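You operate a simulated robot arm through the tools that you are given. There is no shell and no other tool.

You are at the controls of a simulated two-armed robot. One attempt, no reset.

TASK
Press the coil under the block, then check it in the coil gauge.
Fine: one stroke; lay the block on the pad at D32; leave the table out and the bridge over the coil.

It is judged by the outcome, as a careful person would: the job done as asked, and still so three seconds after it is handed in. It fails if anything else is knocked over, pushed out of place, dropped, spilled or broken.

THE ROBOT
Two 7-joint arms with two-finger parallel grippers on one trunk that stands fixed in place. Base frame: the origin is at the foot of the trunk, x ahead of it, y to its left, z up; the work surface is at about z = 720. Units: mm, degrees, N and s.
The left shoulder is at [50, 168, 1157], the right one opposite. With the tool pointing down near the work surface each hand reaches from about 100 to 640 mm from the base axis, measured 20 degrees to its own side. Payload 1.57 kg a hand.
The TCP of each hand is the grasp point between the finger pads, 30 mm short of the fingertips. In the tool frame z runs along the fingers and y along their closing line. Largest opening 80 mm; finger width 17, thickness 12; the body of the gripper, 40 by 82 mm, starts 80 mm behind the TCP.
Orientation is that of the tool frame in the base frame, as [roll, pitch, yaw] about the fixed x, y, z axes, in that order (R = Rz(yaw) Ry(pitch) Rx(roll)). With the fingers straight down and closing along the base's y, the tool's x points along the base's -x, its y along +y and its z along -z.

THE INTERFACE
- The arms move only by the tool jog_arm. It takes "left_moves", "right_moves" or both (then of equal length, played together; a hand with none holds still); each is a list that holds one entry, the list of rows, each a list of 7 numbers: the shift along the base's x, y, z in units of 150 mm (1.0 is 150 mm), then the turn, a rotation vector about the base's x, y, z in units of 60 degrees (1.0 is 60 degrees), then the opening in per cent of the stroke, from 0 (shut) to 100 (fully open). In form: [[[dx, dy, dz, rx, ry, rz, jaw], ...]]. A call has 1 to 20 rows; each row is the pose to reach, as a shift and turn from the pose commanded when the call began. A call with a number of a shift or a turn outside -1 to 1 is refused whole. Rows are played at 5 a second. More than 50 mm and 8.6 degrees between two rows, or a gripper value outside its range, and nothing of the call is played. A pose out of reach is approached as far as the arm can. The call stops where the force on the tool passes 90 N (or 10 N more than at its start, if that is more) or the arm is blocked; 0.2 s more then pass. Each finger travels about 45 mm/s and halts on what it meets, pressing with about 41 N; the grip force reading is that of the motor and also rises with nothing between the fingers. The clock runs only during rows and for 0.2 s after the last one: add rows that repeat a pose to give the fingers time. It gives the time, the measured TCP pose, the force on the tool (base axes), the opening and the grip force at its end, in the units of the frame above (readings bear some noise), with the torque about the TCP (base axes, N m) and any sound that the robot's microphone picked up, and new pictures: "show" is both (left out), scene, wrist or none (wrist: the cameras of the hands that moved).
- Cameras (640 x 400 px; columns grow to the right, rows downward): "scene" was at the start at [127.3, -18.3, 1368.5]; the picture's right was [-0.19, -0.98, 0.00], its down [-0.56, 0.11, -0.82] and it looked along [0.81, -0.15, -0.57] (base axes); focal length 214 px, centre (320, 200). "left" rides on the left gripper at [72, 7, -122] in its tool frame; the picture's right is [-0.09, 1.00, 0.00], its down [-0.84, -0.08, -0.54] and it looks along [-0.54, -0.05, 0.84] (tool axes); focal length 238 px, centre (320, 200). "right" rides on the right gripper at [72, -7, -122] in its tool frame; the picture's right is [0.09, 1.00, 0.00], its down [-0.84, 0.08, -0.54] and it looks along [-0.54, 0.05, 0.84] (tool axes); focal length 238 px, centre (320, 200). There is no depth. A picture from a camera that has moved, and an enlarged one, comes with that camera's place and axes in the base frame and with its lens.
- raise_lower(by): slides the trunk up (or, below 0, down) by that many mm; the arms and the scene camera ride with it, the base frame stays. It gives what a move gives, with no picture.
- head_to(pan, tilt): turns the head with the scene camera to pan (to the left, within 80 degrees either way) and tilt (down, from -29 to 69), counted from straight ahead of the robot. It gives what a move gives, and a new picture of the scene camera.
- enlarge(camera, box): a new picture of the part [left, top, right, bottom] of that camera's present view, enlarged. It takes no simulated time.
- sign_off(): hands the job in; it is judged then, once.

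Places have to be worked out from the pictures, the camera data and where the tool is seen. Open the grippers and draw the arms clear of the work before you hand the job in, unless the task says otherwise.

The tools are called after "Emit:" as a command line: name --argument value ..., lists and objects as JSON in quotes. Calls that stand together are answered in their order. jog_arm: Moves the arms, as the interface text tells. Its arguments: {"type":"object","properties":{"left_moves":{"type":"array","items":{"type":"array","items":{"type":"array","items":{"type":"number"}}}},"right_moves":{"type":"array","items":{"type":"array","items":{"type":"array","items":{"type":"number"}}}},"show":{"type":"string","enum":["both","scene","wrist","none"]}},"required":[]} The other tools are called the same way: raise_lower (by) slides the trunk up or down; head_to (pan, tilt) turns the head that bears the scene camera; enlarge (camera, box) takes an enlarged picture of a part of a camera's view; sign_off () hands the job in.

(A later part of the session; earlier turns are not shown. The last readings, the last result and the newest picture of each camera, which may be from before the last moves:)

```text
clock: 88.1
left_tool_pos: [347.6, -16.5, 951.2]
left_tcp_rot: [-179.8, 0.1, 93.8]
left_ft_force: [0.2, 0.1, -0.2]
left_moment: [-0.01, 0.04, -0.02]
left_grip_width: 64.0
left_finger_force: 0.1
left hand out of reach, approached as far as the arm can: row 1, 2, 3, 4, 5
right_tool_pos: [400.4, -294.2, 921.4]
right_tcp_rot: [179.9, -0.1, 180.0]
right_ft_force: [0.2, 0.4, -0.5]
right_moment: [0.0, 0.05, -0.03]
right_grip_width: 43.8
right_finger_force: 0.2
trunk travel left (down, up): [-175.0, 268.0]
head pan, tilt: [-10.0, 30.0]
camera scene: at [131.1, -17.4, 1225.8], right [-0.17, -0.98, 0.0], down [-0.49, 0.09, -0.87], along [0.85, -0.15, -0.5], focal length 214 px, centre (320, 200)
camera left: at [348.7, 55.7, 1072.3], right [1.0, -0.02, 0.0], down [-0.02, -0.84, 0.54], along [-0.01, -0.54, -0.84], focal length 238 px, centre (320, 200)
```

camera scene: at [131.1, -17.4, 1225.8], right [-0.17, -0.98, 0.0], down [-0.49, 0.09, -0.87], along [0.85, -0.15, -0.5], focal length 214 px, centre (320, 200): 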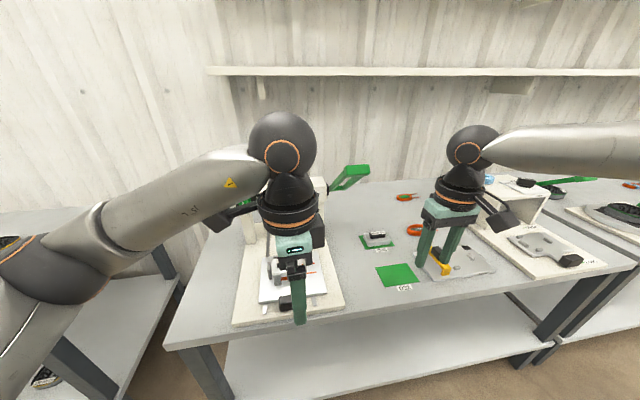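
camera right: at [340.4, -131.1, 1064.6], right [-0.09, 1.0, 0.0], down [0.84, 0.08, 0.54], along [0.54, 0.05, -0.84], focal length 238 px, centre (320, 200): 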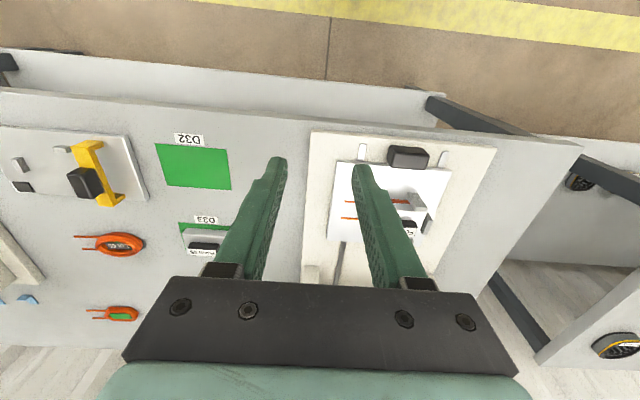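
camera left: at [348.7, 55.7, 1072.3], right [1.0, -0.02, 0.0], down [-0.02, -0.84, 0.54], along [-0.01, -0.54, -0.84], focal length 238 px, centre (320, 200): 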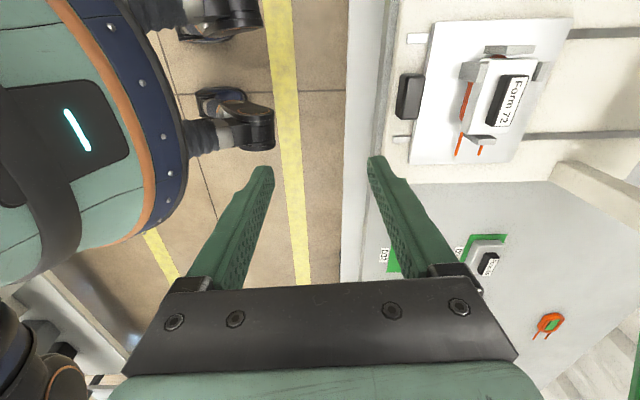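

Turning that way hits a wrist limit at about 56 degrees. I turn the left hand back and try the other direction instead.

Emit:
jog_arm --left_moves '[[[0, 0, 0, 0, 0, 0.13, 80], [0, 0, 0, 0, 0, 0.27, 80], [0, 0, 0, 0, 0, 0.4, 80], [0.15, 0.02, 0, 0, 0, 0.53, 80], [0.35, 0.04, 0, 0, 0, 0.66, 80], [0.55, 0.06, 0, 0, 0, 0.79, 80], [0.75, 0.08, 0, 0, 0, 0.9, 80], [0.87, 0.11, 0, 0, 0, 1.0, 80]]]' --show "none"

Emit:
jog_arm --left_moves '[[[0, 0, 0, 0, 0, 0.13, 80], [0, 0, 0, 0, 0, 0.27, 80], [0, 0, 0, 0, 0, 0.4, 80], [0, 0, 0, 0, 0, 0.53, 80], [0, 0, 0, 0, 0, 0.66, 80], [0, 0, 0, 0, 0, 0.79, 80], [0, 0, 0, 0, 0, 0.9, 80], [0, 0, 0, 0, 0, 1.0, 80]]]' --show "none"

Emit:
jog_arm --left_moves '[[[0, 0, 0, 0, 0, 0.13, 80], [0, 0, 0, 0, 0, 0.27, 80], [0, 0, 0, 0, 0, 0.4, 80], [0, 0, 0, 0, 0, 0.53, 80], [0, 0, 0, 0, 0, 0.66, 80], [0, 0, 0, 0, 0, 0.79, 80], [0, 0, 0, 0, 0, 0.94, 80], [0, 0, 0, 0, 0, 0.94, 80]]]' --show "both"

```text
clock: 89.9
left_tool_pos: [478.3, -1.4, 952.6]
left_tcp_rot: [180.0, 0.0, 153.7]
left_ft_force: [0.1, -0.2, -0.2]
left_moment: [-0.01, 0.01, 0.02]
left_grip_width: 63.9
left_finger_force: 0.0
right_tool_pos: [398.2, -293.6, 921.4]
right_tcp_rot: [179.9, 0.0, 179.9]
right_ft_force: [0.1, 0.2, 0.4]
right_moment: [-0.03, -0.04, -0.01]
right_grip_width: 44.1
right_finger_force: 0.0
trunk travel left (down, up): [-175.0, 268.0]
head pan, tilt: [-10.0, 30.0]
```

```text
clock: 91.7
left_tool_pos: [476.9, -1.5, 952.5]
left_tcp_rot: [-180.0, 0.0, -146.2]
left_ft_force: [0.1, -1.0, 0.2]
left_moment: [-0.01, -0.04, 0.02]
left_grip_width: 64.1
left_finger_force: 0.1
right_tool_pos: [400.5, -294.6, 921.9]
right_tcp_rot: [179.8, 0.0, 180.0]
right_ft_force: [0.7, -0.4, -0.6]
right_moment: [0.03, 0.04, 0.0]
right_grip_width: 44.0
right_finger_force: 0.0
trunk travel left (down, up): [-175.0, 268.0]
head pan, tilt: [-10.0, 30.0]
```

```text
refused: row 7 steps farther than a row can; nothing moved
```

One row was too large a turn; I repeat the last part with smaller steps.

Emit:
jog_arm --left_moves '[[[0, 0, 0, 0, 0, 0.13, 80], [0, 0, 0, 0, 0, 0.27, 80], [0, 0, 0, 0, 0, 0.4, 80], [0, 0, 0, 0, 0, 0.53, 80], [0, 0, 0, 0, 0, 0.66, 80], [0, 0, 0, 0, 0, 0.79, 80], [0, 0, 0, 0, 0, 0.89, 80], [0, 0, 0, 0, 0, 0.937, 80], [0, 0, 0, 0, 0, 0.937, 80]]]' --show "both"

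```text
clock: 93.7
left_tool_pos: [476.7, -2.7, 952.3]
left_tcp_rot: [-179.9, 0.0, -90.1]
left_ft_force: [0.2, 0.2, 0.7]
left_moment: [0.0, 0.01, -0.02]
left_grip_width: 64.0
left_finger_force: 0.0
right_tool_pos: [398.6, -293.6, 921.6]
right_tcp_rot: [179.9, 0.0, 180.0]
right_ft_force: [0.5, 0.3, -0.4]
right_moment: [-0.01, 0.01, -0.01]
right_grip_width: 43.7
right_finger_force: 0.2
trunk travel left (down, up): [-175.0, 268.0]
head pan, tilt: [-10.0, 30.0]
camera scene: at [129.8, -17.6, 1226.1], right [-0.17, -0.98, 0.0], down [-0.49, 0.09, -0.87], along [0.85, -0.15, -0.5], focal length 214 px, centre (320, 200)
camera left: at [470.0, -73.2, 1073.3], right [-1.0, 0.09, 0.0], down [0.08, 0.84, 0.54], along [0.05, 0.54, -0.84], focal length 238 px, centre (320, 200)
```

scene: 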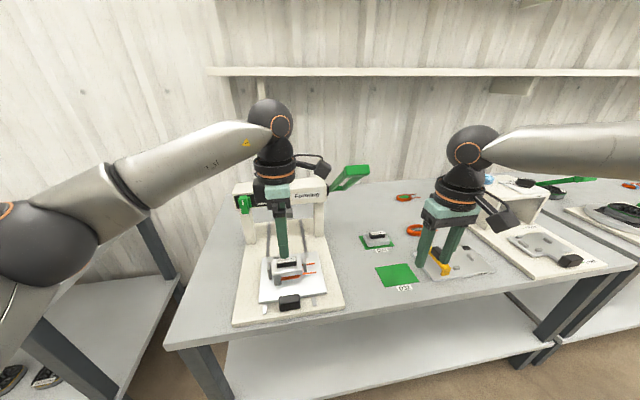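
left: 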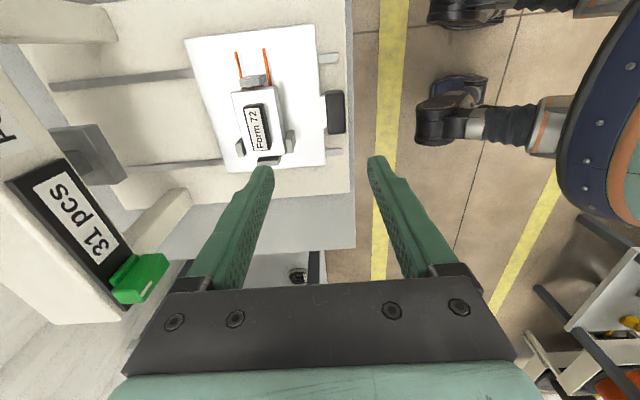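

The left hand now has its jaws along x over the nest area. I test how far right it can carry parts (y = -153), moving the right hand further right to make room.

Emit:
jog_arm --left_moves '[[[0, 0, 0, 0, 0, 0, 80], [0, 0, 0, 0, 0, 0, 80], [0, -0.2, 0, 0, 0, 0, 80], [0, -0.4, 0, 0, 0, 0, 80], [0, -0.6, 0, 0, 0, 0, 80], [0, -0.8, 0, 0, 0, 0, 80], [0, -1.0, 0, 0, 0, 0, 80], [0, -1.0, 0, 0, 0, 0, 80]]]' --right_moves '[[[0, -0.25, 0, 0, 0, 0, 55], [0, -0.5, 0, 0, 0, 0, 55], [0, -0.75, 0, 0, 0, 0, 55], [0, -1.0, 0, 0, 0, 0, 55], [0, -1.0, 0, 0, 0, 0, 55], [0, -1.0, 0, 0, 0, 0, 55], [0, -1.0, 0, 0, 0, 0, 55], [0, -1.0, 0, 0, 0, 0, 55]]]' --show "both"

```text
clock: 95.5
left_tool_pos: [476.6, -111.4, 953.8]
left_tcp_rot: [-179.9, 0.1, -90.1]
left_ft_force: [0.1, -0.2, -0.5]
left_moment: [0.01, 0.0, 0.02]
left_grip_width: 63.8
left_finger_force: 0.1
left hand out of reach, approached as far as the arm can: row 6, 7, 8
right_tool_pos: [397.5, -443.9, 921.4]
right_tcp_rot: [179.9, -0.1, -180.0]
right_ft_force: [-0.1, 0.9, 0.3]
right_moment: [0.0, 0.0, 0.04]
right_grip_width: 44.3
right_finger_force: 0.1
trunk travel left (down, up): [-175.0, 268.0]
head pan, tilt: [-10.0, 30.0]
camera scene: at [129.8, -17.5, 1226.1], right [-0.17, -0.98, 0.0], down [-0.49, 0.09, -0.87], along [0.85, -0.15, -0.5], focal length 214 px, centre (320, 200)
camera right: at [326.6, -450.0, 1043.6], right [-0.09, 1.0, 0.0], down [0.84, 0.08, 0.54], along [0.54, 0.05, -0.84], focal length 238 px, centre (320, 200)
camera left: at [469.4, -183.7, 1073.2], right [-1.0, 0.09, 0.0], down [0.08, 0.84, 0.54], along [0.05, 0.54, -0.84], focal length 238 px, centre (320, 200)
```

scene: 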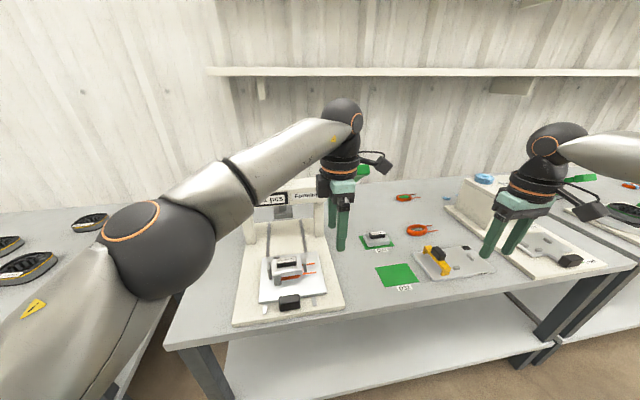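
right: 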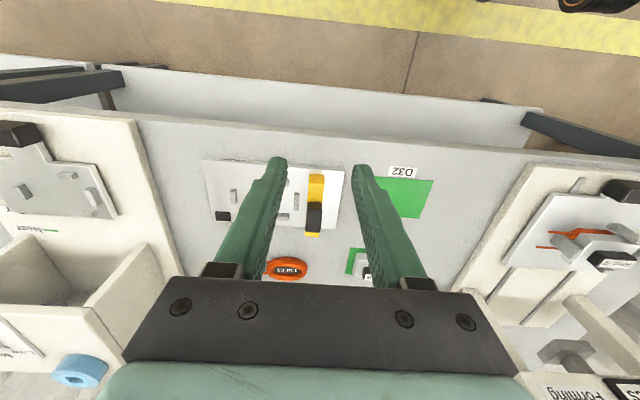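
left: 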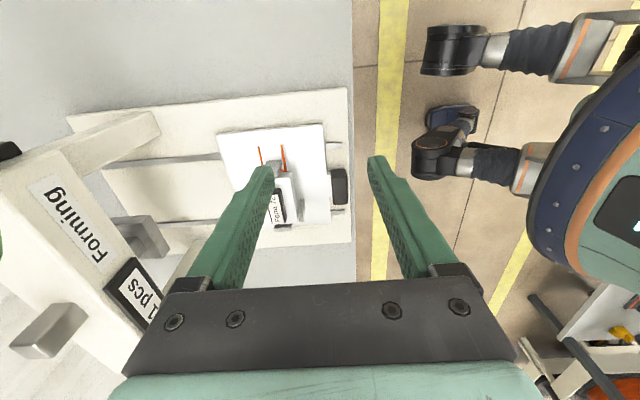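

Left stops at y = -111. Working through the arm geometry, the right arm's limit comes from its forearm being unable to dip below horizontal, so lowering the trunk further should free it. I park the left hand back and up, and raise and turn the right hand (yaw toward +90) first.

Emit:
jog_arm --left_moves '[[[-0.1, 0.1, 0.15, 0, 0, 0, 80], [-0.2, 0.2, 0.3, 0, 0, 0, 80], [-0.35, 0.35, 0.45, 0, 0, 0, 80], [-0.5, 0.5, 0.6, 0, 0, 0, 80], [-0.65, 0.65, 0.75, 0, 0, 0, 80], [-0.75, 0.8, 0.9, 0, 0, 0, 80], [-0.85, 0.9, 1.0, 0, 0, 0, 80], [-0.9, 1.0, 1.0, 0, 0, 0, 80]]]' --right_moves '[[[0, 0.05, 0.2, 0, 0, -0.13, 80], [0, 0.1, 0.4, 0, 0, -0.26, 80], [0, 0.15, 0.6, 0, 0, -0.39, 80], [0, 0.2, 0.8, 0, 0, -0.52, 80], [0, 0.25, 1.0, 0, 0, -0.65, 80], [0, 0.3, 1.0, 0, 0, -0.78, 80], [0, 0.35, 1.0, 0, 0, -0.9, 80], [0, 0.35, 1.0, 0, 0, -1.0, 80]]]' --show "none"

Emit:
jog_arm --left_moves '[[[0, 0.2, 0, 0, 0, 0, 80], [-0.05, 0.4, 0, 0, 0, 0, 80], [-0.1, 0.6, 0, 0, 0, 0, 80], [-0.15, 0.8, 0, 0, 0, 0, 80], [-0.2, 1.0, 0, 0, 0, 0, 80]]]' --right_moves '[[[0, 0, 0, 0, 0, -0.13, 80], [0, 0, 0, 0, 0, -0.26, 80], [0, 0, 0, 0, 0, -0.39, 80], [0, 0, 0, 0, 0, -0.5, 80], [0, 0, 0, 0, 0, -0.5, 80]]]' --show "scene"

```text
clock: 97.3
left_tool_pos: [342.2, 38.9, 1104.2]
left_tcp_rot: [-179.9, 0.1, -90.0]
left_ft_force: [0.2, -0.2, 0.3]
left_moment: [-0.02, 0.01, 0.02]
left_grip_width: 64.0
left_finger_force: 0.0
right_tool_pos: [399.8, -390.3, 1073.1]
right_tcp_rot: [179.9, 0.0, 119.7]
right_ft_force: [0.0, 0.0, -0.1]
right_moment: [-0.02, 0.01, 0.01]
right_grip_width: 63.9
right_finger_force: 0.1
trunk travel left (down, up): [-175.0, 268.0]
head pan, tilt: [-10.0, 30.0]
```

```text
clock: 98.5
left_tool_pos: [312.3, 188.7, 1102.2]
left_tcp_rot: [-180.0, 0.1, -90.0]
left_ft_force: [-0.1, -0.4, -0.6]
left_moment: [-0.01, -0.02, -0.04]
left_grip_width: 63.9
left_finger_force: 0.0
right_tool_pos: [400.0, -391.2, 1071.4]
right_tcp_rot: [179.9, 0.0, 89.8]
right_ft_force: [-0.4, -0.2, 1.1]
right_moment: [-0.01, 0.0, -0.01]
right_grip_width: 64.1
right_finger_force: 0.0
trunk travel left (down, up): [-175.0, 268.0]
head pan, tilt: [-10.0, 30.0]
camera scene: at [129.7, -17.5, 1226.1], right [-0.17, -0.98, 0.0], down [-0.49, 0.09, -0.87], along [0.85, -0.15, -0.5], focal length 214 px, centre (320, 200)
```

scene: 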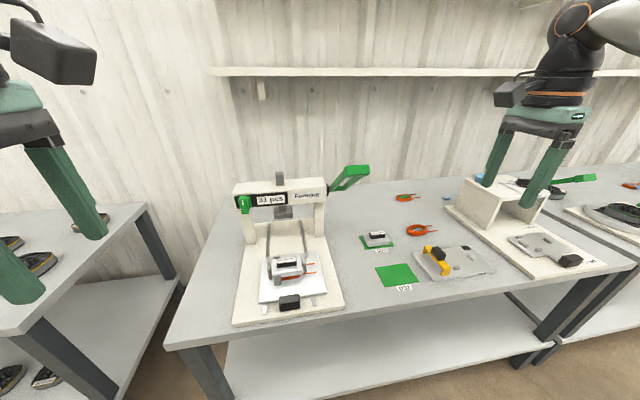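

Both hands are clear and high. I lower the trunk by another 150 mm.

Emit:
raise_lower --by -150

Emit:
jog_arm --right_moves '[[[0.02, 0.2, 0.1, 0, 0, 0, 80], [0.05, 0.4, 0.15, 0, 0, 0, 80], [0.1, 0.6, 0.2, 0, 0, 0, 80], [0.15, 0.8, 0.2, 0, 0, 0, 80], [0.2, 1.0, 0.2, 0, 0, 0, 80]]]' --show "none"

Emit:
jog_arm --right_moves '[[[0.02, 0.2, 0, 0, 0, 0, 80], [0.04, 0.4, 0, 0, 0, 0, 80], [0.06, 0.6, 0, 0, 0, 0, 80], [0.08, 0.8, 0, 0, 0, 0, 80], [0.1, 1.0, 0, 0, 0, 0, 80], [0.1, 1.0, 0, 0, 0, 0, 80]]]' --show "both"

```text
clock: 100.3
left_tool_pos: [312.6, 190.0, 952.9]
left_tcp_rot: [-179.9, 0.0, -90.1]
left_ft_force: [0.4, -0.7, 0.4]
left_moment: [0.01, 0.05, 0.01]
left_grip_width: 63.8
left_finger_force: 0.1
right_tool_pos: [399.1, -391.5, 920.4]
right_tcp_rot: [179.9, 0.0, 89.9]
right_ft_force: [-0.3, 0.0, -1.1]
right_moment: [0.03, 0.03, 0.01]
right_grip_width: 64.3
right_finger_force: 0.0
trunk travel left (down, up): [-25.0, 418.0]
head pan, tilt: [-10.0, 30.0]
```

```text
clock: 101.5
left_tool_pos: [312.6, 188.8, 953.3]
left_tcp_rot: [-180.0, -0.1, -90.1]
left_ft_force: [0.0, -0.2, 0.8]
left_moment: [0.0, -0.02, 0.0]
left_grip_width: 63.7
left_finger_force: 0.1
right_tool_pos: [430.0, -241.7, 949.6]
right_tcp_rot: [-180.0, 0.1, 90.0]
right_ft_force: [0.6, 0.5, -0.4]
right_moment: [-0.03, 0.0, 0.0]
right_grip_width: 64.2
right_finger_force: 0.1
trunk travel left (down, up): [-25.0, 418.0]
head pan, tilt: [-10.0, 30.0]
```

```text
clock: 102.9
left_tool_pos: [312.7, 189.0, 952.7]
left_tcp_rot: [-180.0, -0.1, -90.1]
left_ft_force: [-0.2, -0.1, 0.8]
left_moment: [0.0, 0.03, 0.03]
left_grip_width: 64.0
left_finger_force: 0.0
right_tool_pos: [402.7, -164.4, 924.2]
right_tcp_rot: [179.9, 0.0, 90.0]
right_ft_force: [-0.8, -0.4, -0.1]
right_moment: [0.01, -0.04, -0.03]
right_grip_width: 64.0
right_finger_force: 0.0
right hand out of reach, approached as far as the arm can: row 2, 3, 4, 5, 6
trunk travel left (down, up): [-25.0, 418.0]
head pan, tilt: [-10.0, 30.0]
camera scene: at [129.8, -17.6, 1076.1], right [-0.17, -0.98, 0.0], down [-0.49, 0.09, -0.87], along [0.85, -0.15, -0.5], focal length 214 px, centre (320, 200)
camera right: at [394.8, -92.7, 1046.8], right [1.0, 0.09, 0.0], down [0.08, -0.84, 0.54], along [0.05, -0.54, -0.84], focal length 238 px, centre (320, 200)
```

scene: 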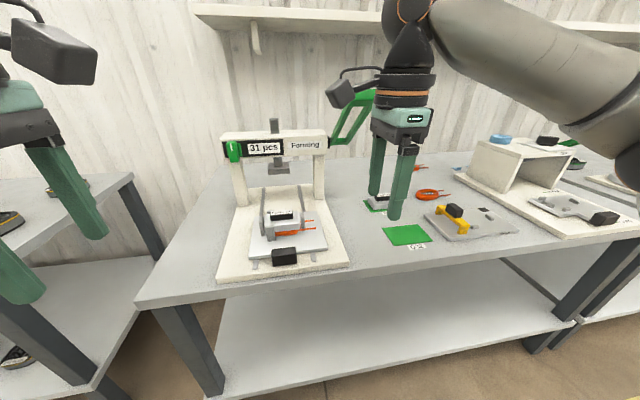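
right: 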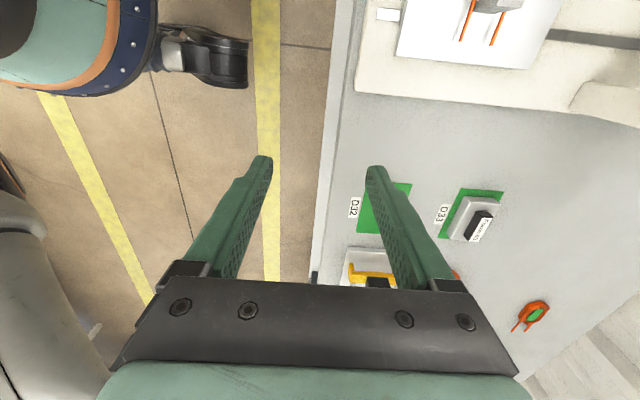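

The reach limits of both arms fit a shoulder limit that the trunk height cannot cure; but if the left hand holds parts tilted about 25 degrees (fingers toward the right, jaws along x so the part stays level), it can set them down at a free spot M near (475, -190) that the right hand reaches too. I raise the trunk back and move the right hand out of the way.

Emit:
raise_lower --by 150

Emit:
jog_arm --right_moves '[[[0, -0.25, 0, 0, 0, 0, 80], [0, -0.5, 0, 0, 0, 0, 80], [0, -0.75, 0, 0, 0, 0, 80], [0, -1.0, 0, 0, 0, 0, 80]]]' --show "none"

Emit:
jog_arm --left_moves '[[[0.1, -0.15, -0.1, 0, 0, 0, 80], [0.25, -0.35, -0.2, 0, 0, 0, 80], [0.4, -0.55, -0.35, 0, 0, 0, 80], [0.55, -0.75, -0.5, 0, 0, 0, 80], [0.7, -0.9, -0.65, 0, 0, 0, 80], [0.85, -1.0, -0.8, 0, 0, 0, 80], [1.0, -1.0, -1.0, 0, 0, 0, 80], [1.0, -1.0, -1.0, 0, 0, 0, 80]]]' --right_moves '[[[0, -0.2, 0, 0, 0, 0, 80], [0, -0.4, 0, 0, 0, 0, 80], [0, -0.6, 0, 0, 0, 0, 80], [0, -0.8, 0, 0, 0, 0, 80], [0, -0.8, 0, 0, 0, 0, 80], [0, -0.8, 0, 0, 0, 0, 80], [0, -0.8, 0, 0, 0, 0, 80], [0, -0.8, 0, 0, 0, 0, 80]]]' --show "both"

```text
clock: 104.6
left_tool_pos: [312.6, 189.2, 1103.6]
left_tcp_rot: [-180.0, 0.0, -90.1]
left_ft_force: [0.6, -0.2, 0.4]
left_moment: [0.0, 0.0, -0.01]
left_grip_width: 64.2
left_finger_force: 0.0
right_tool_pos: [402.1, -164.4, 1074.2]
right_tcp_rot: [180.0, 0.0, 90.0]
right_ft_force: [0.1, -0.2, 0.1]
right_moment: [-0.01, 0.0, 0.0]
right_grip_width: 64.1
right_finger_force: 0.1
trunk travel left (down, up): [-175.0, 268.0]
head pan, tilt: [-10.0, 30.0]
```

```text
clock: 105.6
left_tool_pos: [313.2, 188.4, 1103.3]
left_tcp_rot: [-179.9, 0.0, -90.2]
left_ft_force: [0.5, -0.6, 0.5]
left_moment: [0.02, 0.01, 0.01]
left_grip_width: 64.0
left_finger_force: 0.1
right_tool_pos: [400.7, -315.7, 1073.9]
right_tcp_rot: [179.9, 0.0, 90.1]
right_ft_force: [0.5, -0.1, -0.2]
right_moment: [-0.03, 0.01, 0.0]
right_grip_width: 64.1
right_finger_force: 0.0
trunk travel left (down, up): [-175.0, 268.0]
head pan, tilt: [-10.0, 30.0]
```

```text
clock: 107.4
left_tool_pos: [463.0, 39.2, 951.1]
left_tcp_rot: [-180.0, -0.1, -90.2]
left_ft_force: [0.0, 1.2, 0.6]
left_moment: [-0.03, 0.01, -0.03]
left_grip_width: 64.0
left_finger_force: 0.1
right_tool_pos: [401.8, -434.0, 1075.0]
right_tcp_rot: [180.0, 0.0, 90.0]
right_ft_force: [-0.4, -0.7, 0.4]
right_moment: [0.02, 0.0, 0.0]
right_grip_width: 63.8
right_finger_force: 0.1
trunk travel left (down, up): [-175.0, 268.0]
head pan, tilt: [-10.0, 30.0]
camera scene: at [129.9, -17.5, 1226.1], right [-0.17, -0.98, 0.0], down [-0.49, 0.09, -0.87], along [0.85, -0.15, -0.5], focal length 214 px, centre (320, 200)
camera right: at [394.6, -362.2, 1197.3], right [1.0, 0.09, 0.0], down [0.08, -0.84, 0.54], along [0.05, -0.54, -0.84], focal length 238 px, centre (320, 200)
camera left: at [455.6, -32.7, 1072.0], right [-1.0, 0.09, 0.0], down [0.08, 0.84, 0.54], along [0.05, 0.54, -0.84], focal length 238 px, centre (320, 200)
```

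scene: 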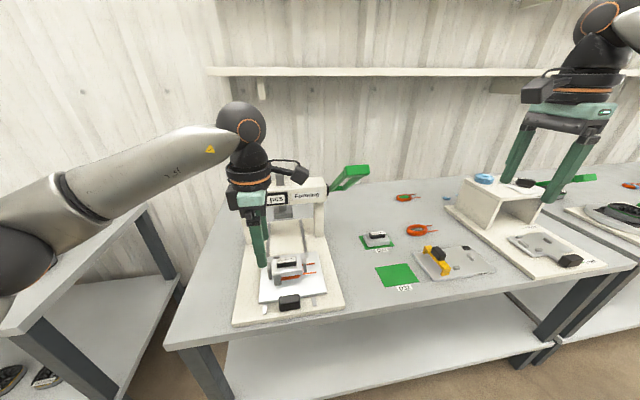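
right: 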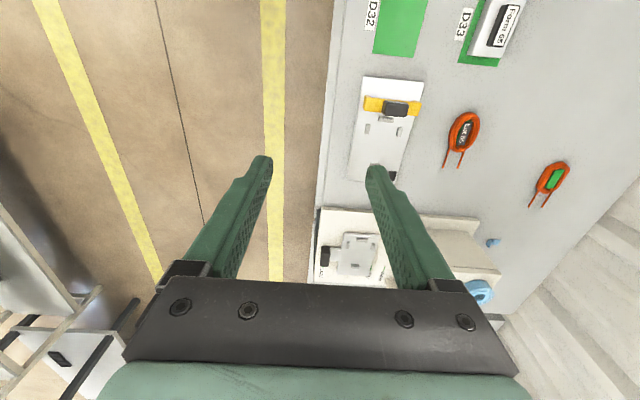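
left: 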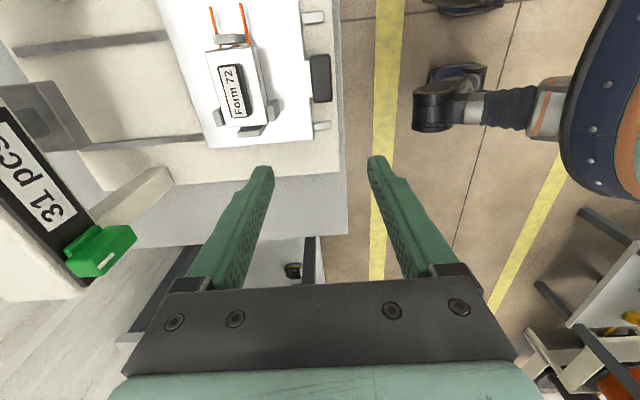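

Now I tilt the left hand 25 degrees (fingers toward the right) and test in the air that it can reach above M.

Emit:
jog_arm --left_moves '[[[0, 0, 0, -0.1, 0, 0, 80], [0, 0, 0, -0.21, 0, 0, 80], [0, 0, 0, -0.32, 0, 0, 80], [0, 0, 0, -0.417, 0, 0, 80], [0.02, -0.25, 0, -0.417, 0, 0, 80], [0.04, -0.5, 0, -0.417, 0, 0, 80], [0.06, -0.75, 0, -0.417, 0, 0, 80], [0.08, -1.0, 0, -0.417, 0, 0, 80]]]' --show "none"

Emit:
jog_arm --left_moves '[[[0, -0.2, 0, 0, 0, 0, 80], [0, -0.4, 0, 0, 0, 0, 80], [0, -0.54, 0, 0, 0, 0, 80], [0, -0.54, -0.2, 0, 0, 0, 80], [0, -0.54, -0.4, 0, 0, 0, 80], [0, -0.54, -0.4, 0, 0, 0, 80]]]' --show "both"

```text
clock: 109.2
left_tool_pos: [474.5, -111.2, 951.9]
left_tcp_rot: [-179.9, -25.0, -90.1]
left_ft_force: [0.3, 0.1, 0.9]
left_moment: [-0.05, 0.01, 0.02]
left_grip_width: 64.0
left_finger_force: 0.1
right_tool_pos: [400.9, -435.0, 1074.6]
right_tcp_rot: [179.9, 0.0, 90.1]
right_ft_force: [-0.3, 0.0, -0.2]
right_moment: [-0.03, 0.0, -0.03]
right_grip_width: 63.9
right_finger_force: 0.0
trunk travel left (down, up): [-175.0, 268.0]
head pan, tilt: [-10.0, 30.0]
```

```text
clock: 110.6
left_tool_pos: [475.1, -191.5, 892.2]
left_tcp_rot: [-179.9, -25.1, -90.1]
left_ft_force: [-0.5, 0.4, -0.2]
left_moment: [0.02, 0.01, 0.02]
left_grip_width: 64.1
left_finger_force: 0.1
right_tool_pos: [401.5, -435.1, 1074.8]
right_tcp_rot: [179.8, 0.0, 90.0]
right_ft_force: [0.4, 0.1, 0.5]
right_moment: [0.01, -0.04, 0.0]
right_grip_width: 63.7
right_finger_force: 0.1
trunk travel left (down, up): [-175.0, 268.0]
head pan, tilt: [-10.0, 30.0]
camera scene: at [129.8, -17.6, 1226.1], right [-0.17, -0.98, 0.0], down [-0.49, 0.09, -0.87], along [0.85, -0.15, -0.5], focal length 214 px, centre (320, 200)
camera left: at [467.4, -205.6, 1031.9], right [-1.0, 0.08, -0.04], down [0.08, 0.99, 0.14], along [0.05, 0.13, -0.99], focal length 238 px, centre (320, 200)
```

scene: 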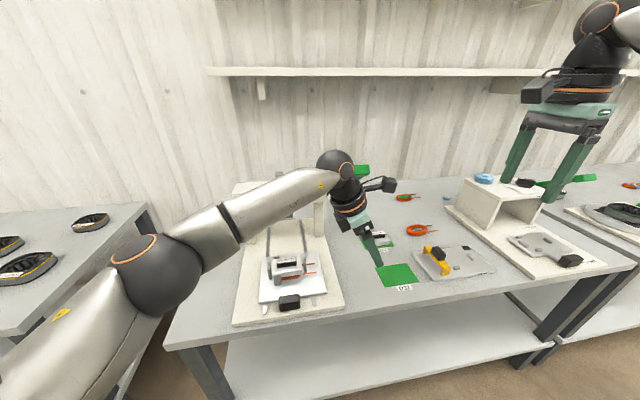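
left: 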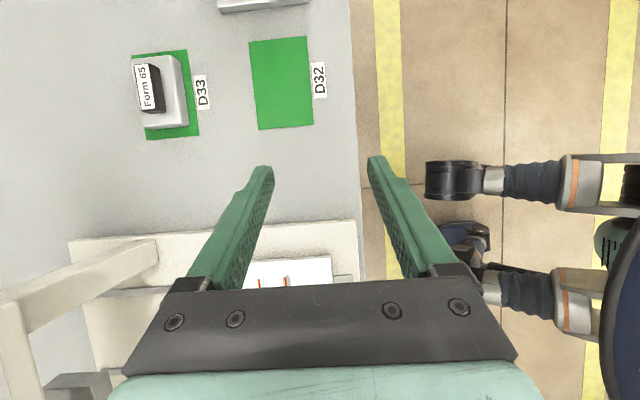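

The left hand reaches M comfortably when tilted. I go back over the nest (staying in front of the lever) to look at the block from directly above.

Emit:
jog_arm --left_moves '[[[0, 0.1, 0.2, 0, 0, 0, 80], [0, 0.25, 0.4, 0, 0, 0, 80], [0, 0.5, 0.4, 0, 0, 0, 80], [0, 0.75, 0.4, 0, 0, 0, 80], [0, 1.0, 0.4, 0, 0, 0, 80]]]' --show "none"

Emit:
jog_arm --left_moves '[[[0.1, 0.15, 0, 0, 0, 0, 80], [0.25, 0.3, 0, 0, 0, 0, 80], [0.4, 0.39, -0.1, 0, 0, 0, 80], [0.47, 0.39, -0.2, 0, 0, 0, 80], [0.47, 0.39, -0.2, 0, 0, 0, 80]]]' --show "both"

```text
clock: 111.8
left_tool_pos: [473.4, -41.6, 953.3]
left_tcp_rot: [-180.0, -25.0, -90.1]
left_ft_force: [-0.9, -0.3, -0.2]
left_moment: [0.0, -0.03, -0.01]
left_grip_width: 64.1
left_finger_force: 0.0
right_tool_pos: [401.2, -433.6, 1074.9]
right_tcp_rot: [180.0, 0.1, 90.0]
right_ft_force: [-0.3, -0.1, -0.2]
right_moment: [-0.03, -0.02, -0.02]
right_grip_width: 64.2
right_finger_force: 0.1
trunk travel left (down, up): [-175.0, 268.0]
head pan, tilt: [-10.0, 30.0]
```

```text
clock: 113.0
left_tool_pos: [544.5, 15.6, 922.5]
left_tcp_rot: [-179.9, -25.0, -90.1]
left_ft_force: [0.5, -0.5, 0.4]
left_moment: [0.01, -0.03, 0.0]
left_grip_width: 64.1
left_finger_force: 0.0
right_tool_pos: [401.3, -435.4, 1074.8]
right_tcp_rot: [179.9, 0.0, 90.0]
right_ft_force: [-0.4, 1.4, -0.1]
right_moment: [-0.02, 0.01, 0.03]
right_grip_width: 63.9
right_finger_force: 0.1
trunk travel left (down, up): [-175.0, 268.0]
head pan, tilt: [-10.0, 30.0]
camera scene: at [129.8, -17.6, 1226.1], right [-0.17, -0.98, 0.0], down [-0.49, 0.09, -0.87], along [0.85, -0.15, -0.5], focal length 214 px, centre (320, 200)
camera left: at [536.9, 2.3, 1061.7], right [-1.0, 0.08, -0.04], down [0.08, 0.99, 0.14], along [0.05, 0.13, -0.99], focal length 238 px, centre (320, 200)
```

scene: 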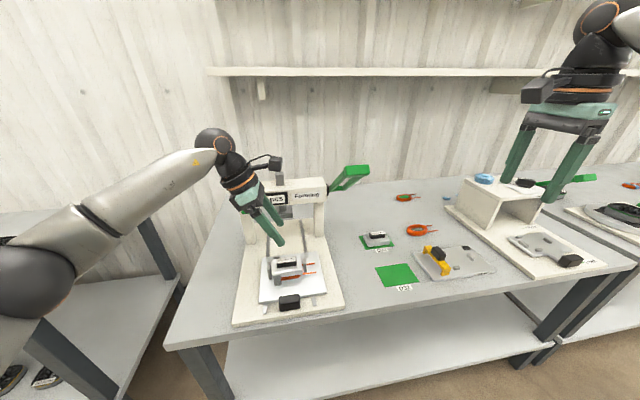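
left: 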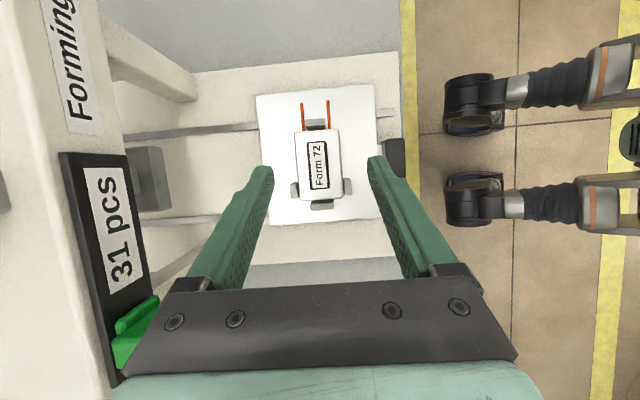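

Emit:
enlarge --camera "left" --box '[250, 80, 390, 235]'

```text
2.58 times, centred on (320, 158) of left
camera zoom: at [536.9, 2.3, 1061.7], right [-1.0, 0.08, -0.04], down [0.08, 0.99, 0.14], along [0.05, 0.13, -0.99], focal length 615 px, centre (320, 310)
```

zoom: 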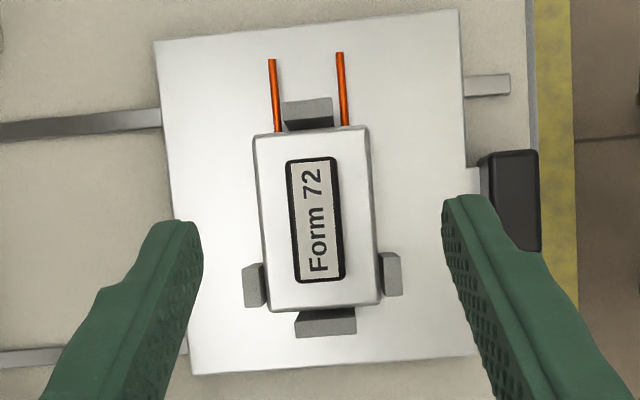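

From above, the knob is about 50 x 21 mm centred at (549, 1), and the nest centre is (548.5, 0). I narrow the left jaws to 32 mm to clear the side pegs and descend so the fingertips straddle the knob just above the block's top, slightly toward -y.

Emit:
jog_arm --left_moves '[[[0.03, -0.073, 0, 0, 0, 0, 40], [0.03, -0.073, -0.15, 0, 0, 0, 40], [0.03, -0.073, -0.3, 0, 0, 0, 40], [0.03, -0.073, -0.42, 0, 0, 0, 40], [0.03, -0.073, -0.52, 0, 0, 0, 40], [0.03, -0.073, -0.52, 0, 0, 0, 40]]]' --show "both"

Emit:
enlarge --camera "left" --box '[240, 60, 400, 260]'

```text
clock: 114.4
left_tool_pos: [549.5, 4.8, 844.3]
left_tcp_rot: [-179.9, -25.0, -90.1]
left_ft_force: [0.0, -1.1, -0.4]
left_moment: [0.03, 0.02, 0.03]
left_grip_width: 32.2
left_finger_force: 0.1
right_tool_pos: [401.9, -435.1, 1074.7]
right_tcp_rot: [179.9, 0.1, 90.0]
right_ft_force: [0.0, -1.1, -0.1]
right_moment: [-0.02, -0.03, -0.03]
right_grip_width: 63.9
right_finger_force: 0.3
trunk travel left (down, up): [-175.0, 268.0]
head pan, tilt: [-10.0, 30.0]
camera scene: at [129.8, -17.6, 1226.1], right [-0.17, -0.98, 0.0], down [-0.49, 0.09, -0.87], along [0.85, -0.15, -0.5], focal length 214 px, centre (320, 200)
camera left: at [541.9, -8.1, 983.4], right [-1.0, 0.08, -0.04], down [0.08, 0.99, 0.14], along [0.05, 0.13, -0.99], focal length 238 px, centre (320, 200)
```

scene: 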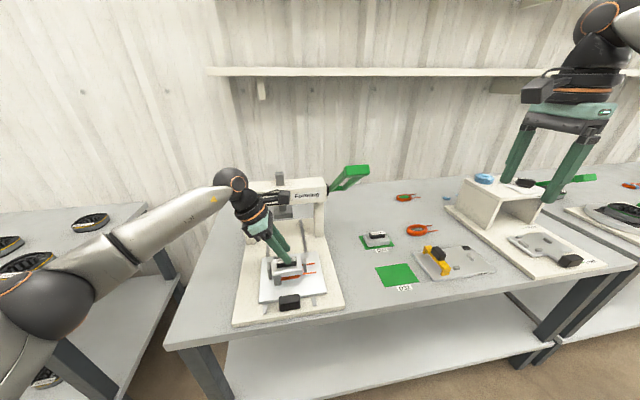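
left: 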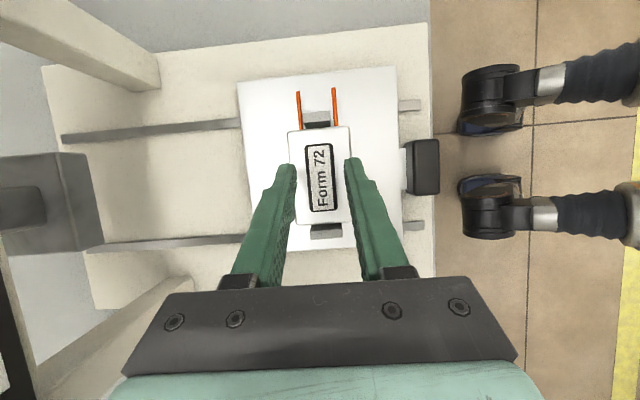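

```text
2.00 times, centred on (320, 160) of left
camera zoom: at [541.9, -8.1, 983.4], right [-1.0, 0.08, -0.04], down [0.08, 0.99, 0.14], along [0.05, 0.13, -0.99], focal length 477 px, centre (320, 280)
```

zoom: 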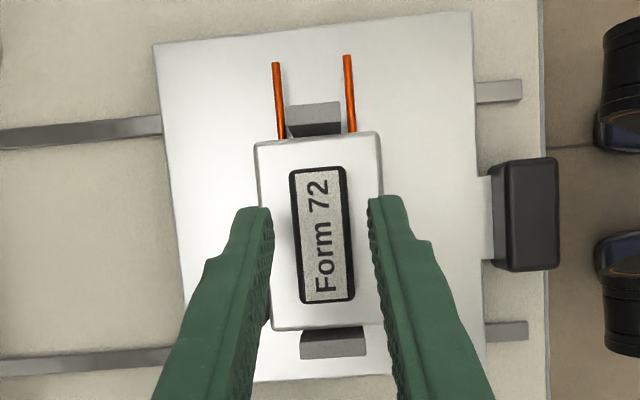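

The fingers are centred either side of the knob. I lower the last 20 mm and close on it.

Emit:
jog_arm --left_moves '[[[0, 0, -0.05, 0, 0, 0, 40], [0, 0, -0.1, 0, 0, 0, 40], [0, 0, -0.134, 0, 0, 0, 40], [0, 0, -0.134, 0, 0, 0, 40], [0, 0, -0.134, 0, 0, 0, 15], [0, 0, -0.134, 0, 0, 0, 10], [0, 0, -0.134, 0, 0, 0, 10], [0, 0, -0.134, 0, 0, 0, 10]]]' --show "both"

Emit:
enlarge --camera "scene" --box '[235, 220, 335, 300]'

```text
clock: 116.2
left_tool_pos: [549.3, 5.6, 825.1]
left_tcp_rot: [-179.9, -25.0, -90.0]
left_ft_force: [0.6, -1.2, -0.6]
left_moment: [0.01, -0.03, 0.0]
left_grip_width: 21.2
left_finger_force: 35.0
right_tool_pos: [401.3, -435.7, 1074.6]
right_tcp_rot: [179.9, 0.0, 90.0]
right_ft_force: [0.6, 0.0, 0.0]
right_moment: [0.01, 0.0, -0.01]
right_grip_width: 64.0
right_finger_force: 0.1
trunk travel left (down, up): [-175.0, 268.0]
head pan, tilt: [-10.0, 30.0]
camera scene: at [129.8, -17.6, 1226.1], right [-0.17, -0.98, 0.0], down [-0.49, 0.09, -0.87], along [0.85, -0.15, -0.5], focal length 214 px, centre (320, 200)
camera left: at [541.8, -8.5, 963.6], right [-1.0, 0.08, -0.04], down [0.08, 0.99, 0.14], along [0.05, 0.13, -0.99], focal length 238 px, centre (320, 200)
```

scene: 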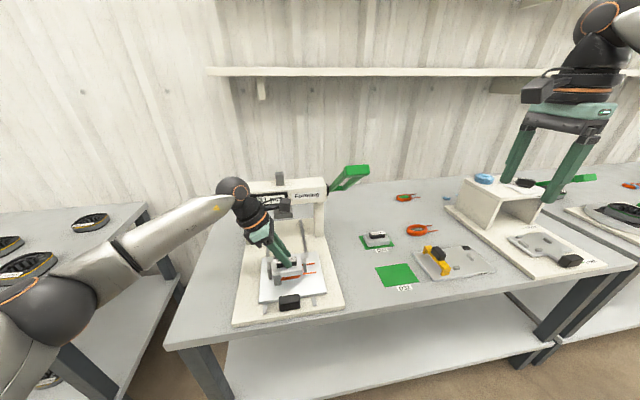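
left: 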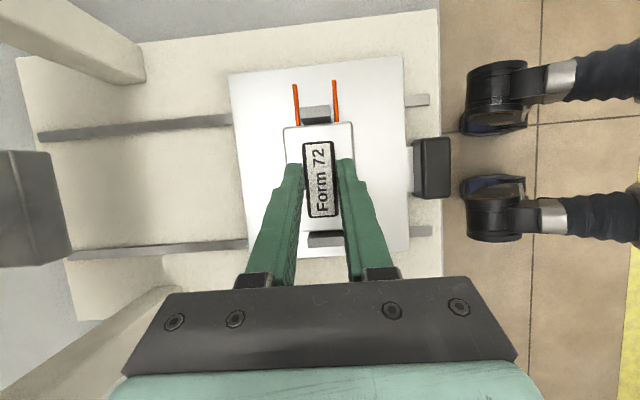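

```text
5.00 times, centred on (285, 260) of scene
camera zoom: at [129.8, -17.6, 1226.1], right [-0.17, -0.98, 0.0], down [-0.49, 0.09, -0.87], along [0.85, -0.15, -0.5], focal length 1072 px, centre (495, -100)
```

zoom: 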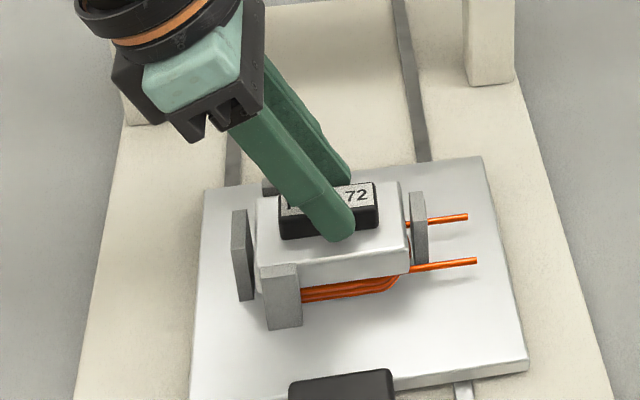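

The knob is held at 21.2 mm with 35 N. I lift straight up slowly, a little first and then clear of the pegs.

Emit:
jog_arm --left_moves '[[[0, 0, 0.02, 0, 0, 0, 5], [0, 0, 0.05, 0, 0, 0, 5], [0, 0, 0.08, 0, 0, 0, 5], [0, 0, 0.14, 0, 0, 0, 5], [0, 0, 0.22, 0, 0, 0, 5], [0, 0, 0.32, 0, 0, 0, 5], [0, 0, 0.42, 0, 0, 0, 5], [0, 0, 0.5, 0, 0, 0, 5], [0, 0, 0.5, 0, 0, 0, 5]]]' --show "both"

Emit:
enlarge --camera "scene" --box '[235, 200, 335, 300]'

```text
clock: 118.2
left_tool_pos: [549.7, 5.3, 899.2]
left_tcp_rot: [179.9, -25.0, -90.1]
left_ft_force: [0.4, 0.9, -1.9]
left_moment: [-0.01, 0.0, 0.02]
left_grip_width: 21.4
left_finger_force: 34.7
right_tool_pos: [401.2, -433.9, 1074.2]
right_tcp_rot: [179.9, 0.0, 90.0]
right_ft_force: [0.2, 0.1, 0.1]
right_moment: [0.0, 0.02, 0.0]
right_grip_width: 64.0
right_finger_force: 0.0
trunk travel left (down, up): [-175.0, 268.0]
head pan, tilt: [-10.0, 30.0]
camera scene: at [130.0, -17.6, 1226.0], right [-0.17, -0.98, 0.0], down [-0.49, 0.09, -0.87], along [0.85, -0.15, -0.5], focal length 214 px, centre (320, 200)
camera left: at [541.5, -8.0, 1038.9], right [-1.0, 0.08, -0.04], down [0.08, 0.99, 0.14], along [0.05, 0.13, -0.99], focal length 238 px, centre (320, 200)
```

scene: 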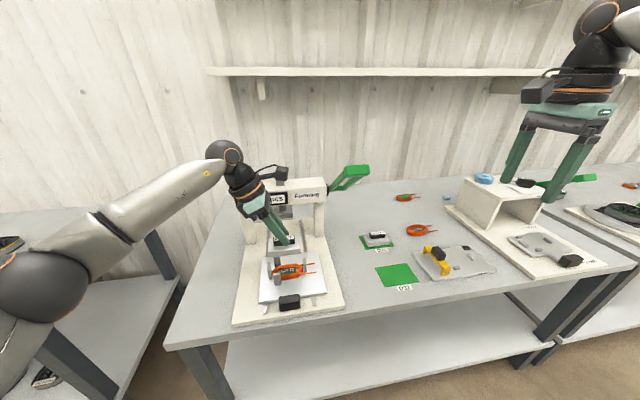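
left: 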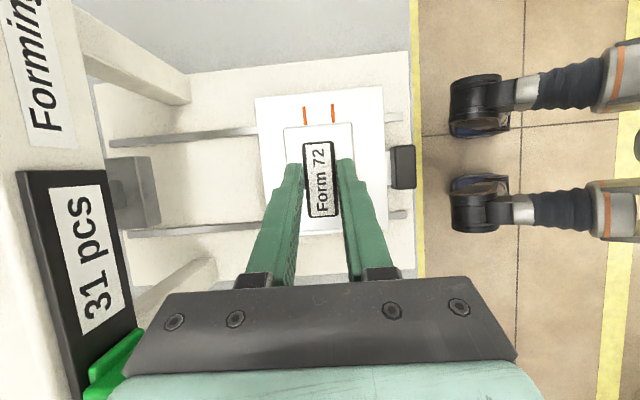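

```text
4.00 times, centred on (285, 250) of scene
camera zoom: at [130.0, -17.6, 1226.0], right [-0.17, -0.98, 0.0], down [-0.49, 0.09, -0.87], along [0.85, -0.15, -0.5], focal length 858 px, centre (460, 0)
```

zoom: 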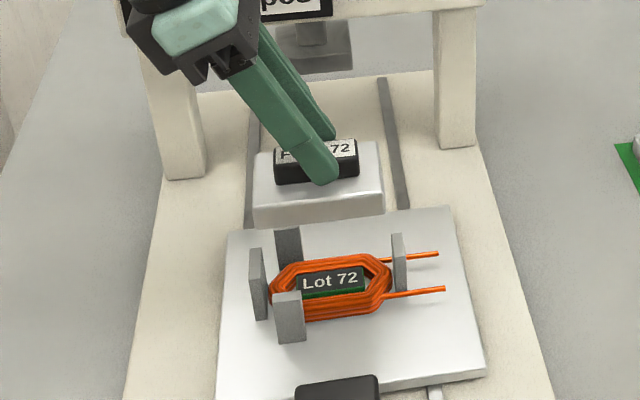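

The block is lifted level (about 2 N), and the formed coil with its "Lot 72" tag is visible in the nest. I carry the block back from the press and across to above M.

Emit:
jog_arm --left_moves '[[[-0.1, 0, 0.1, 0, 0, 0, 5], [-0.25, 0, 0.2, 0, 0, 0, 5], [-0.4, 0, 0.2, 0, 0, 0, 5], [-0.5, -0.1, 0.2, 0, 0, 0, 5], [-0.5, -0.25, 0.2, 0, 0, 0, 5], [-0.5, -0.4, 0.2, 0, 0, 0, 5], [-0.5, -0.55, 0.2, 0, 0, 0, 5], [-0.5, -0.7, 0.2, 0, 0, 0, 5], [-0.5, -0.85, 0.2, 0, 0, 0, 5], [-0.5, -1.0, 0.2, 0, 0, 0, 5]]]' --show "none"

Emit:
jog_arm --left_moves '[[[0, -0.14, 0, 0, 0, 0, 5], [0, -0.27, 0, 0, 0, 0, 5], [0, -0.27, -0.2, 0, 0, 0, 5], [0, -0.27, -0.4, 0, 0, 0, 5], [0, -0.27, -0.55, 0, 0, 0, 5], [0, -0.27, -0.65, 0, 0, 0, 5], [0, -0.27, -0.65, 0, 0, 0, 5]]]' --show "both"

Emit:
enlarge --camera "scene" --box '[320, 200, 440, 300]'

```text
clock: 120.4
left_tool_pos: [474.1, -144.7, 930.2]
left_tcp_rot: [-179.9, -25.0, -90.0]
left_ft_force: [0.3, 0.3, -2.4]
left_moment: [0.01, -0.02, -0.01]
left_grip_width: 21.7
left_finger_force: 34.7
right_tool_pos: [401.1, -434.1, 1074.5]
right_tcp_rot: [180.0, 0.1, 90.0]
right_ft_force: [-0.3, -0.6, -0.4]
right_moment: [-0.01, 0.0, 0.02]
right_grip_width: 63.8
right_finger_force: 0.0
trunk travel left (down, up): [-175.0, 268.0]
head pan, tilt: [-10.0, 30.0]
```

```text
clock: 122.0
left_tool_pos: [476.4, -184.5, 833.2]
left_tcp_rot: [-180.0, -25.0, -90.2]
left_ft_force: [-0.6, -0.4, -3.1]
left_moment: [0.02, 0.0, -0.01]
left_grip_width: 21.4
left_finger_force: 34.8
right_tool_pos: [402.1, -435.1, 1074.6]
right_tcp_rot: [180.0, 0.0, 90.0]
right_ft_force: [-0.4, -0.9, -0.2]
right_moment: [-0.02, 0.0, 0.02]
right_grip_width: 64.1
right_finger_force: 0.1
trunk travel left (down, up): [-175.0, 268.0]
head pan, tilt: [-10.0, 30.0]
camera scene: at [130.0, -17.7, 1226.0], right [-0.17, -0.98, 0.0], down [-0.49, 0.09, -0.87], along [0.85, -0.15, -0.5], focal length 214 px, centre (320, 200)
camera left: at [467.6, -198.6, 971.9], right [-1.0, 0.08, -0.04], down [0.08, 0.99, 0.14], along [0.05, 0.13, -0.99], focal length 238 px, centre (320, 200)
```

scene: 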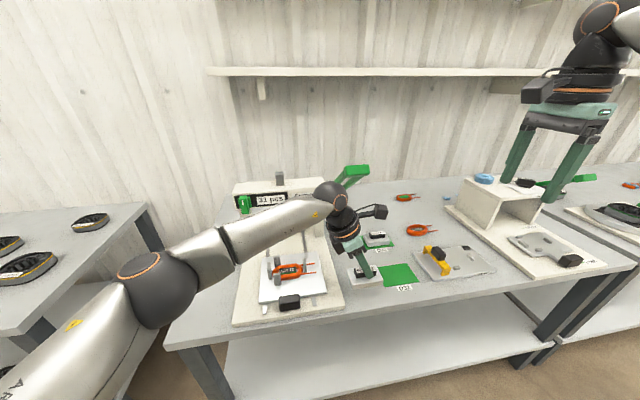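
left: 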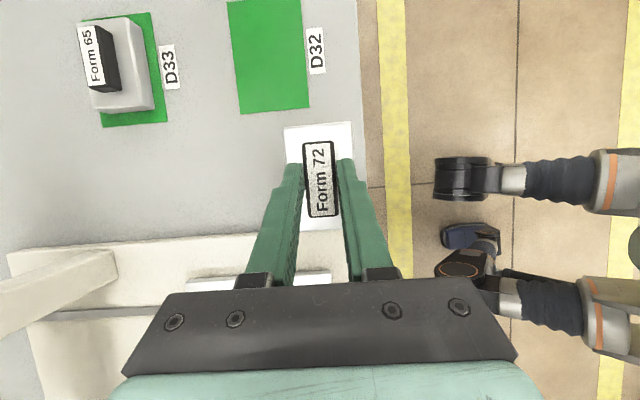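

```text
4.00 times, centred on (380, 250) of scene
camera zoom: at [130.0, -17.7, 1226.0], right [-0.17, -0.98, 0.0], down [-0.49, 0.09, -0.87], along [0.85, -0.15, -0.5], focal length 858 px, centre (80, 0)
```

zoom: 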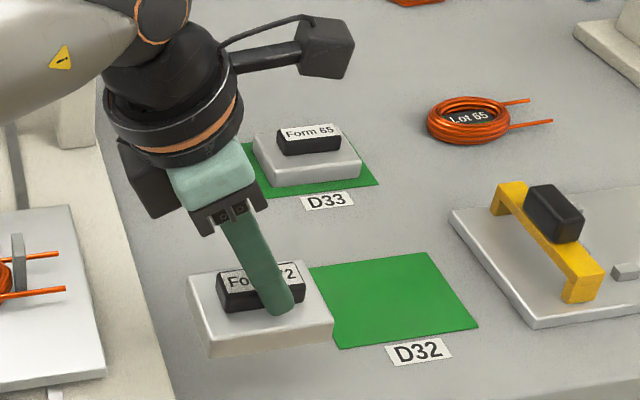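

The block hangs level over M. I lower it 40 mm and look at the remaining gap.

Emit:
jog_arm --left_moves '[[[0, 0, -0.09, 0, 0, 0, 5], [0, 0, -0.18, 0, 0, 0, 5], [0, 0, -0.27, 0, 0, 0, 5], [0, 0, -0.27, 0, 0, 0, 5]]]' --show "wrist"

Emit:
enlarge --camera "scene" --box '[320, 220, 440, 300]'

```text
clock: 123.0
left_tool_pos: [474.5, -186.0, 791.6]
left_tcp_rot: [-180.0, -25.0, -90.1]
left_ft_force: [-0.8, -0.7, -2.8]
left_moment: [0.0, 0.0, 0.02]
left_grip_width: 21.5
left_finger_force: 34.7
right_tool_pos: [401.0, -435.1, 1075.2]
right_tcp_rot: [-180.0, 0.1, 90.0]
right_ft_force: [-0.1, -0.2, -0.1]
right_moment: [0.0, 0.0, 0.04]
right_grip_width: 63.9
right_finger_force: 0.0
trunk travel left (down, up): [-175.0, 268.0]
head pan, tilt: [-10.0, 30.0]
camera left: at [467.2, -198.7, 931.4], right [-1.0, 0.08, -0.04], down [0.08, 0.99, 0.14], along [0.05, 0.13, -0.99], focal length 238 px, centre (320, 200)
```

left: 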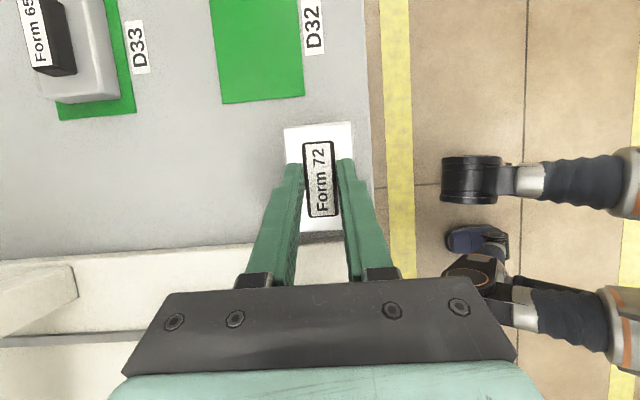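

```text
5.00 times, centred on (380, 260) of scene
camera zoom: at [130.0, -17.7, 1226.0], right [-0.17, -0.98, 0.0], down [-0.49, 0.09, -0.87], along [0.85, -0.15, -0.5], focal length 1072 px, centre (20, -100)
```

zoom: 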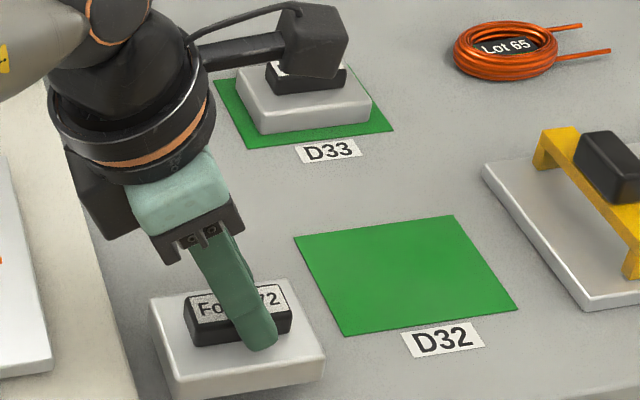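

The gap left is roughly 7-22 mm. I shift 13 mm further from the table edge and then lower in 2 mm rows, watching for contact.

Emit:
jog_arm --left_moves '[[[0.045, 0, 0, 0, 0, 0, 5], [0.09, 0, 0, 0, 0, 0, 5], [0.09, 0, -0.013, 0, 0, 0, 5], [0.09, 0, -0.026, 0, 0, 0, 5], [0.09, 0, -0.039, 0, 0, 0, 5], [0.09, 0, -0.046, 0, 0, 0, 5]]]' --show "none"

Emit:
enlarge --camera "scene" --box '[330, 240, 430, 310]'

```text
clock: 124.4
left_tool_pos: [487.7, -185.5, 784.7]
left_tcp_rot: [-179.9, -24.9, -90.1]
left_ft_force: [-0.5, -0.2, -2.6]
left_moment: [0.03, 0.01, 0.0]
left_grip_width: 21.4
left_finger_force: 34.5
right_tool_pos: [401.8, -435.2, 1074.2]
right_tcp_rot: [179.9, 0.0, 90.1]
right_ft_force: [0.5, 0.1, 0.1]
right_moment: [0.02, 0.02, -0.02]
right_grip_width: 63.8
right_finger_force: 0.1
trunk travel left (down, up): [-175.0, 268.0]
head pan, tilt: [-10.0, 30.0]
```

```text
5.71 times, centred on (380, 275) of scene
camera zoom: at [130.0, -17.7, 1226.0], right [-0.17, -0.98, 0.0], down [-0.49, 0.09, -0.87], along [0.85, -0.15, -0.5], focal length 1226 px, centre (-23, -229)
```

zoom: 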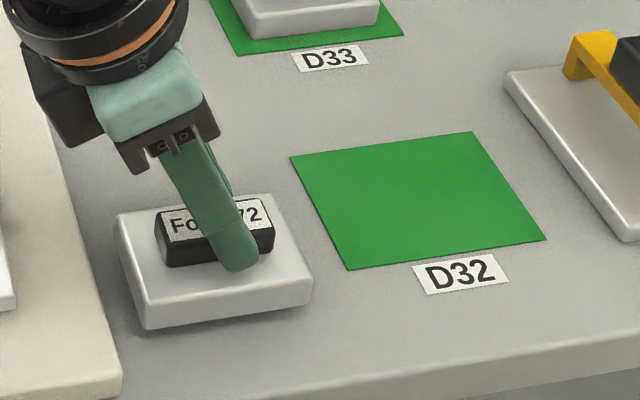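

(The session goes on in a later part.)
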